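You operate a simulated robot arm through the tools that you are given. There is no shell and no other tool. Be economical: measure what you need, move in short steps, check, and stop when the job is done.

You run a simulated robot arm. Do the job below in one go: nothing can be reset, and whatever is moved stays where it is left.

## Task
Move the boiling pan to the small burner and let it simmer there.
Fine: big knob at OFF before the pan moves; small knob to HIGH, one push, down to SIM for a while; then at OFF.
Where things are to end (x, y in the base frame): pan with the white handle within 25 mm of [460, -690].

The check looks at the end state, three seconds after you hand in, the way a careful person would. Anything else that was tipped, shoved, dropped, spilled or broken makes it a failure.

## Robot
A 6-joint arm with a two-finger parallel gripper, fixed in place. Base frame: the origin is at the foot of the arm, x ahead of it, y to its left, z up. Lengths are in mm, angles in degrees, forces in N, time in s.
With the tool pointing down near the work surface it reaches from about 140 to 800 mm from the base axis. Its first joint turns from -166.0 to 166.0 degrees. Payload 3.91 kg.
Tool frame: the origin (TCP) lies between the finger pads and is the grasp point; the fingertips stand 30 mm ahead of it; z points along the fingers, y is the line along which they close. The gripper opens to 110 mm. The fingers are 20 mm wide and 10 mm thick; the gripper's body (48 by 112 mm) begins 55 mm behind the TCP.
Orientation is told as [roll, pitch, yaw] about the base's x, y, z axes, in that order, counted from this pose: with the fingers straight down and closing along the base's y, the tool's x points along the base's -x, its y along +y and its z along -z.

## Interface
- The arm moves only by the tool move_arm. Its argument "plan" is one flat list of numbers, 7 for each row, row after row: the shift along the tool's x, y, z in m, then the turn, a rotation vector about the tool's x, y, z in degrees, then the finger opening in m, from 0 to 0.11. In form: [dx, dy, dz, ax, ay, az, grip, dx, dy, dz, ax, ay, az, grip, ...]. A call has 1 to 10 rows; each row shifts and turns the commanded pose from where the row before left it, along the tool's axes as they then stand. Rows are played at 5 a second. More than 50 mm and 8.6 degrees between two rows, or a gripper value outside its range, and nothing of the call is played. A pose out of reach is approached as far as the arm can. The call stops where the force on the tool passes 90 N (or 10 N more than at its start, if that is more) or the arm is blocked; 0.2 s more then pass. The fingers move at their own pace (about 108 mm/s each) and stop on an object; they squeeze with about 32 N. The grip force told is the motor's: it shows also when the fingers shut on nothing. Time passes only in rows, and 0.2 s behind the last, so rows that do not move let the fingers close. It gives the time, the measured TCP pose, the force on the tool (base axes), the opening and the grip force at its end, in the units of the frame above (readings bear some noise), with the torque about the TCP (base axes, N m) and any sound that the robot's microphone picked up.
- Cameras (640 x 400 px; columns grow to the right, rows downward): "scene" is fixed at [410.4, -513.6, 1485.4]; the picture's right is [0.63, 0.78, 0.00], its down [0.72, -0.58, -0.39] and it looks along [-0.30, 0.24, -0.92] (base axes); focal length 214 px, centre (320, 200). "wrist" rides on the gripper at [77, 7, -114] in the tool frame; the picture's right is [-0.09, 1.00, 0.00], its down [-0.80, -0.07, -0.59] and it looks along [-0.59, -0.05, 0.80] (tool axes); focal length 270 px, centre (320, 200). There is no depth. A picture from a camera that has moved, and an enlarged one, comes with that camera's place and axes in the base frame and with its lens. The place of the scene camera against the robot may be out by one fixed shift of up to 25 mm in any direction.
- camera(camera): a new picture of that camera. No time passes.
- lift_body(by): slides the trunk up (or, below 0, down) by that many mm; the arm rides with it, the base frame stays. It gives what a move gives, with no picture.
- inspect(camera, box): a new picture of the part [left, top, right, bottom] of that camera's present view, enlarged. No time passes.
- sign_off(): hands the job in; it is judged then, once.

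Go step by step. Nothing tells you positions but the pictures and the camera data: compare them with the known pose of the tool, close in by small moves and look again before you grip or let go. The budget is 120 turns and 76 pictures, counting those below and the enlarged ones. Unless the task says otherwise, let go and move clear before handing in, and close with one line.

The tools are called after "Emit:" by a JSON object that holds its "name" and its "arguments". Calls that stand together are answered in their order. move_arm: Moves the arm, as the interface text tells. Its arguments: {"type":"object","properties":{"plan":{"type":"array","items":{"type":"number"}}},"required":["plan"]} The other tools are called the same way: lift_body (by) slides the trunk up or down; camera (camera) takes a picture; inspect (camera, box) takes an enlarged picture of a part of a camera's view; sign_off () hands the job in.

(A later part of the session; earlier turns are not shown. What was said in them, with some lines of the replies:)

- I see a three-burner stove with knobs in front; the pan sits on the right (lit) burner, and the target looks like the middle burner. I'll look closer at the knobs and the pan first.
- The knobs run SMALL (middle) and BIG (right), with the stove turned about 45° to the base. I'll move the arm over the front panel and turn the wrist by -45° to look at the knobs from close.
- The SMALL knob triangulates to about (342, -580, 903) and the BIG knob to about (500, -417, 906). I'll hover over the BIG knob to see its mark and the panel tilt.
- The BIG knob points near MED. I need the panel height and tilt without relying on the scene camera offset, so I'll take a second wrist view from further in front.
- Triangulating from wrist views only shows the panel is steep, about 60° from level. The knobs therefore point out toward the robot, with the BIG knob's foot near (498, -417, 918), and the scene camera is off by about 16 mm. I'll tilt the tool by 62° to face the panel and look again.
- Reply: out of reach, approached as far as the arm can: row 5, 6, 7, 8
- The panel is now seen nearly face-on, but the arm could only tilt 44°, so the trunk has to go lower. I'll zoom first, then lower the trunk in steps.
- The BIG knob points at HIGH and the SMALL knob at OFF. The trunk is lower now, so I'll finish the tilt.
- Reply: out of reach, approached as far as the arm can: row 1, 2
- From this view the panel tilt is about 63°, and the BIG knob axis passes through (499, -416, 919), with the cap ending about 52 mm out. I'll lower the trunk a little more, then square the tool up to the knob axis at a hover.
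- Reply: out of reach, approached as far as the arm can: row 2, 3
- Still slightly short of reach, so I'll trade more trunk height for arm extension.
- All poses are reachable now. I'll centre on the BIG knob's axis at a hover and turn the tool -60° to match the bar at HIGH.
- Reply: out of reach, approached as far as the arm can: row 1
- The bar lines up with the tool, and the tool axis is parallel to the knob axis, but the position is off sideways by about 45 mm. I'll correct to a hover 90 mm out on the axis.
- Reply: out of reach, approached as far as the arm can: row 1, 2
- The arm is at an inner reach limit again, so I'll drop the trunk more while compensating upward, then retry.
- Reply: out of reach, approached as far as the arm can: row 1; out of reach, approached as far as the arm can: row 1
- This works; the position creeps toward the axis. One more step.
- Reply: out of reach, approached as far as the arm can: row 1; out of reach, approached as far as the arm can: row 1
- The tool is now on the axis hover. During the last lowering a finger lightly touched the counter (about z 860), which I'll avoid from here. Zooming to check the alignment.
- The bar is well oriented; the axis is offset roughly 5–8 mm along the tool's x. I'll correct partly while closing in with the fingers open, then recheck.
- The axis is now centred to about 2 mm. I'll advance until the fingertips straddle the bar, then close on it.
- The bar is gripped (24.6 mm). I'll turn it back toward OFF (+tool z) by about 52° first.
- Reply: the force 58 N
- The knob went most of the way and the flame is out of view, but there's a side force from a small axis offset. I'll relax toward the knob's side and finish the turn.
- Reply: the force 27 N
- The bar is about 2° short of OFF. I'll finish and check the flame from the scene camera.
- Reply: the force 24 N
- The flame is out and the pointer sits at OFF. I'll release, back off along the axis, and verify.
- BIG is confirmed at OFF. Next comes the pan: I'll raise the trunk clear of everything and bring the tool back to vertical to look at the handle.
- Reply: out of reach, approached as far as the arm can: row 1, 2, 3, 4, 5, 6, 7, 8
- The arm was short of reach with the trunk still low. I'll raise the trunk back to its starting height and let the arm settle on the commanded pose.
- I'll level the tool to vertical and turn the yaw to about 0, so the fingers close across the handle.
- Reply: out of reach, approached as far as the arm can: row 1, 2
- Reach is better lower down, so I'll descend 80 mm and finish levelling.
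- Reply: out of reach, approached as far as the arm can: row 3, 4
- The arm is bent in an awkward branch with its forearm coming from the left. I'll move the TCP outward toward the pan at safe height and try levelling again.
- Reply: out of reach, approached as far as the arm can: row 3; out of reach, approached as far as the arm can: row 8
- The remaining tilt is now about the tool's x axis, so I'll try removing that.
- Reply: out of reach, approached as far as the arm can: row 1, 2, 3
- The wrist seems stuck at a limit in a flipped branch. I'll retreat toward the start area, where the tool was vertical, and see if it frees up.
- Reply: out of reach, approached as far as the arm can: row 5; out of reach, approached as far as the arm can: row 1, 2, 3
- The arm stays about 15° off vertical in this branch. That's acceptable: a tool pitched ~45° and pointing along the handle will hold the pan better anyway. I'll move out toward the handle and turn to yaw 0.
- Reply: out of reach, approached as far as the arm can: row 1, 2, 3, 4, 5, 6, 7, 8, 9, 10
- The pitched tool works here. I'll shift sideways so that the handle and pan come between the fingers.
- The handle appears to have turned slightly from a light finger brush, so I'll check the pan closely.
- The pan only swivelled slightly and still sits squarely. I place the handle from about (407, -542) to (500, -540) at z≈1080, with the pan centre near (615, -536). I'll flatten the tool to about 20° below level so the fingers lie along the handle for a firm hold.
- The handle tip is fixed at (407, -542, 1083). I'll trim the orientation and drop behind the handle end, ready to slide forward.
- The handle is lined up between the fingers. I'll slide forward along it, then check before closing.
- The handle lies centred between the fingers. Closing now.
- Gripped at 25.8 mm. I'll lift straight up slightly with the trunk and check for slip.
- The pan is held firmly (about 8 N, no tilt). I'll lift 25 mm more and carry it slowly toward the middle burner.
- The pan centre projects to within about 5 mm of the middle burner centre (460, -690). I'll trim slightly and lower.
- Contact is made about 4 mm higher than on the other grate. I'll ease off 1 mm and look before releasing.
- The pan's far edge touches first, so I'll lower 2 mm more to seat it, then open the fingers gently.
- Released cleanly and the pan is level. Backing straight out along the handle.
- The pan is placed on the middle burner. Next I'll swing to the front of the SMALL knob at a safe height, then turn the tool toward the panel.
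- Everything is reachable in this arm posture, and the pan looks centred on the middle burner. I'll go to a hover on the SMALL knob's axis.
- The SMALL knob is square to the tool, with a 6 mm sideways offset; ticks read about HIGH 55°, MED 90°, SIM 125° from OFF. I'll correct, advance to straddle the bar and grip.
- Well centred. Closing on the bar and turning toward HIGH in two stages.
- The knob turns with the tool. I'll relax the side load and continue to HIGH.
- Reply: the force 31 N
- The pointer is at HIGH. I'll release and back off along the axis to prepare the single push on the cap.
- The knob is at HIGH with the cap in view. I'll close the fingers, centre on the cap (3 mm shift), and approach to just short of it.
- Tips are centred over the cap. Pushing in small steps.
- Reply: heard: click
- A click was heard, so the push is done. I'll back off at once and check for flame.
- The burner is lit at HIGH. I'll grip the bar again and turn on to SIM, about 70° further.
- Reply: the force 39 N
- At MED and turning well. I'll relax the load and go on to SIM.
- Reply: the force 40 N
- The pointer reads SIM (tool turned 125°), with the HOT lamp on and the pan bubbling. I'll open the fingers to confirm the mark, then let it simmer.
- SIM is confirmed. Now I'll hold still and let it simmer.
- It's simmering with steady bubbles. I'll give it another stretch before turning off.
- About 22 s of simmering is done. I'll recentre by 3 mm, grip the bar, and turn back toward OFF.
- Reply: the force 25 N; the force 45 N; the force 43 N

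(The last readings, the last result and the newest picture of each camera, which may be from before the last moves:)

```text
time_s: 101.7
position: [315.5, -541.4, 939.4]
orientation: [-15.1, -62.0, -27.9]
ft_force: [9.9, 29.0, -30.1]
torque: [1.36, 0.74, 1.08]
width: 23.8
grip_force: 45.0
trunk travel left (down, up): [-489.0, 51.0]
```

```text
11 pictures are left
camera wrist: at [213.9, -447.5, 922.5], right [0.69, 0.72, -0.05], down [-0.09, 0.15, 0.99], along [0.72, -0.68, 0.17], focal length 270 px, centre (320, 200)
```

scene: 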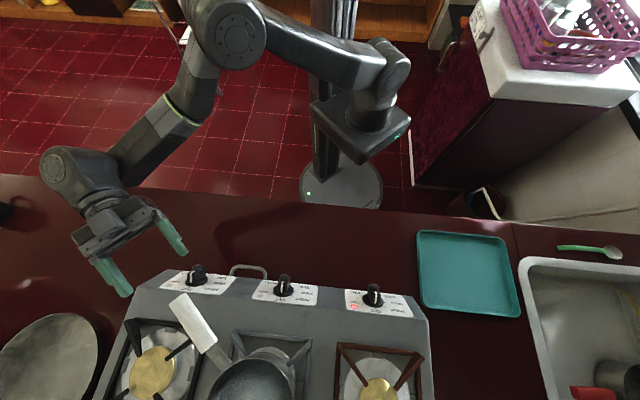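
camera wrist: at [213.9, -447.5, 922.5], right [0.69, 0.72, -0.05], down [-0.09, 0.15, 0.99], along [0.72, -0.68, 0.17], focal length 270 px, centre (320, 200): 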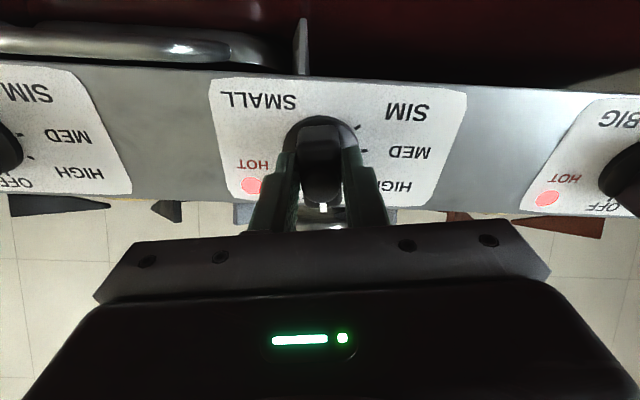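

About 8° remain to OFF. I'll relax and finish.

Emit:
{"name": "move_arm", "arguments": {"plan": [0.002, 0.002, 0, 0, 0, 4, 0.015, 0.001, 0.001, 0, 0, 0, 4, 0.015, 0, 0, 0, 0, 0, 1, 0.015]}}

Emit:
{"name": "inspect", "arguments": {"camera": "scene", "box": [170, 260, 390, 400]}}

```text
time_s: 102.5
position: [315.4, -540.1, 940.8]
orientation: [1.6, -63.5, -47.1]
ft_force: [8.7, 23.3, -14.5]
torque: [0.4, 0.97, 1.13]
width: 23.9
grip_force: 45.1
trunk travel left (down, up): [-489.0, 51.0]
```

```text
2.86 times, centred on (280, 330) of scene
camera zoom: at [410.4, -513.6, 1485.4], right [0.63, 0.78, 0.0], down [0.72, -0.58, -0.39], along [-0.3, 0.24, -0.92], focal length 613 px, centre (434, -171)
```

zoom: 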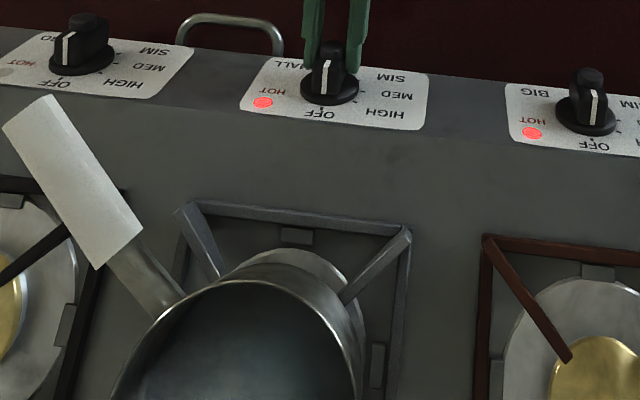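

The flame is out and the pointer sits at OFF. I'll release, back away along the axis, and verify.

Emit:
{"name": "move_arm", "arguments": {"plan": [0, 0, 0, 0, 0, 0, 0.05, 0, 0, 0, 0, 0, 0, 0.08, 0, 0, -0.025, 0, 0, 0, 0.08, 0, 0, -0.03, 0, 0, 0, 0.08, 0, 0, -0.04, 0, 0, 0, 0.08]}}

Emit:
{"name": "camera", "arguments": {"camera": "wrist"}}

Emit:
{"name": "camera", "arguments": {"camera": "scene"}}

```text
time_s: 103.7
position: [254.3, -481.8, 982.2]
orientation: [2.1, -63.6, -47.4]
ft_force: [0.1, -0.4, 0.3]
torque: [0.02, 0.01, 0.03]
width: 80.1
grip_force: 0.0
trunk travel left (down, up): [-489.0, 51.0]
```

```text
9 pictures are left
camera wrist: at [161.4, -379.0, 964.3], right [0.74, 0.67, 0.09], down [-0.18, 0.07, 0.98], along [0.65, -0.74, 0.17], focal length 270 px, centre (320, 200)
```

wrist: 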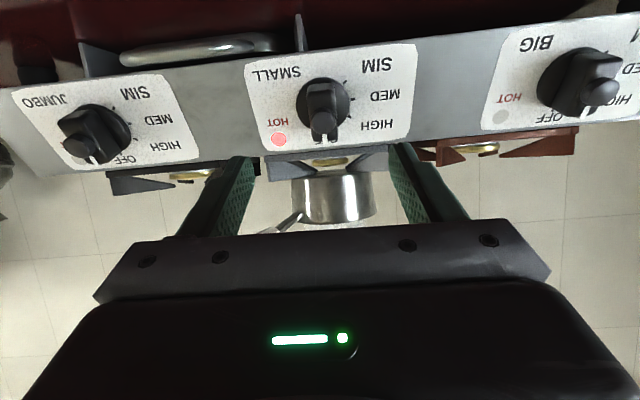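

```text
8 pictures are left
```

scene: 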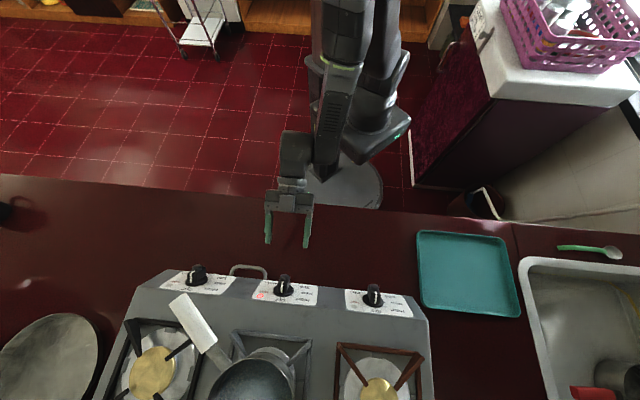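

The pan sits on the SMALL burner and both knobs look OFF. One last close look at the small knob's mark.

Emit:
{"name": "inspect", "arguments": {"camera": "wrist", "box": [240, 30, 430, 240]}}

Emit:
{"name": "inspect", "arguments": {"camera": "scene", "box": [170, 260, 430, 400]}}

```text
1.90 times, centred on (335, 135) of wrist
camera zoom: at [161.4, -379.0, 964.3], right [0.74, 0.67, 0.09], down [-0.18, 0.07, 0.98], along [0.65, -0.74, 0.17], focal length 515 px, centre (291, 324)
```

zoom: 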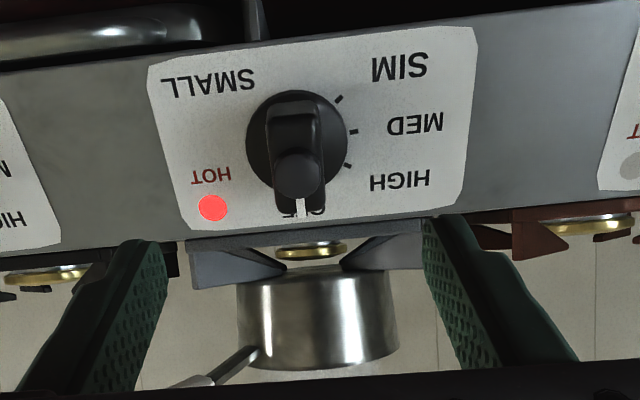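

```text
2.46 times, centred on (300, 330) of scene
camera zoom: at [410.4, -513.6, 1485.4], right [0.63, 0.78, 0.0], down [0.72, -0.58, -0.39], along [-0.3, 0.24, -0.92], focal length 528 px, centre (369, -120)
```

zoom: 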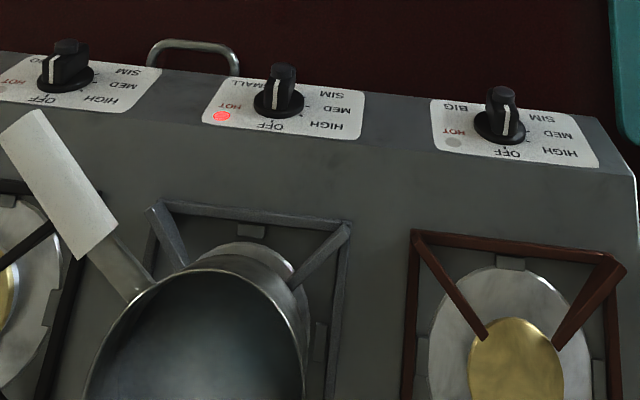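

Both knobs point at OFF, no flame shows, the pan sits level and centred on the small burner, and the arm is clear. Handing in.

Emit:
{"name": "sign_off", "arguments": {}}

```text
The job is handed in.
```

The pan is on the small burner, within about 10 mm of [460, -690] by the camera estimate; it simmered at SIM for about 22 s, and both knobs are now at OFF. On the way, a finger brushed the handle and turned the pan slightly, and another lightly touched the counter; I saw no spill.
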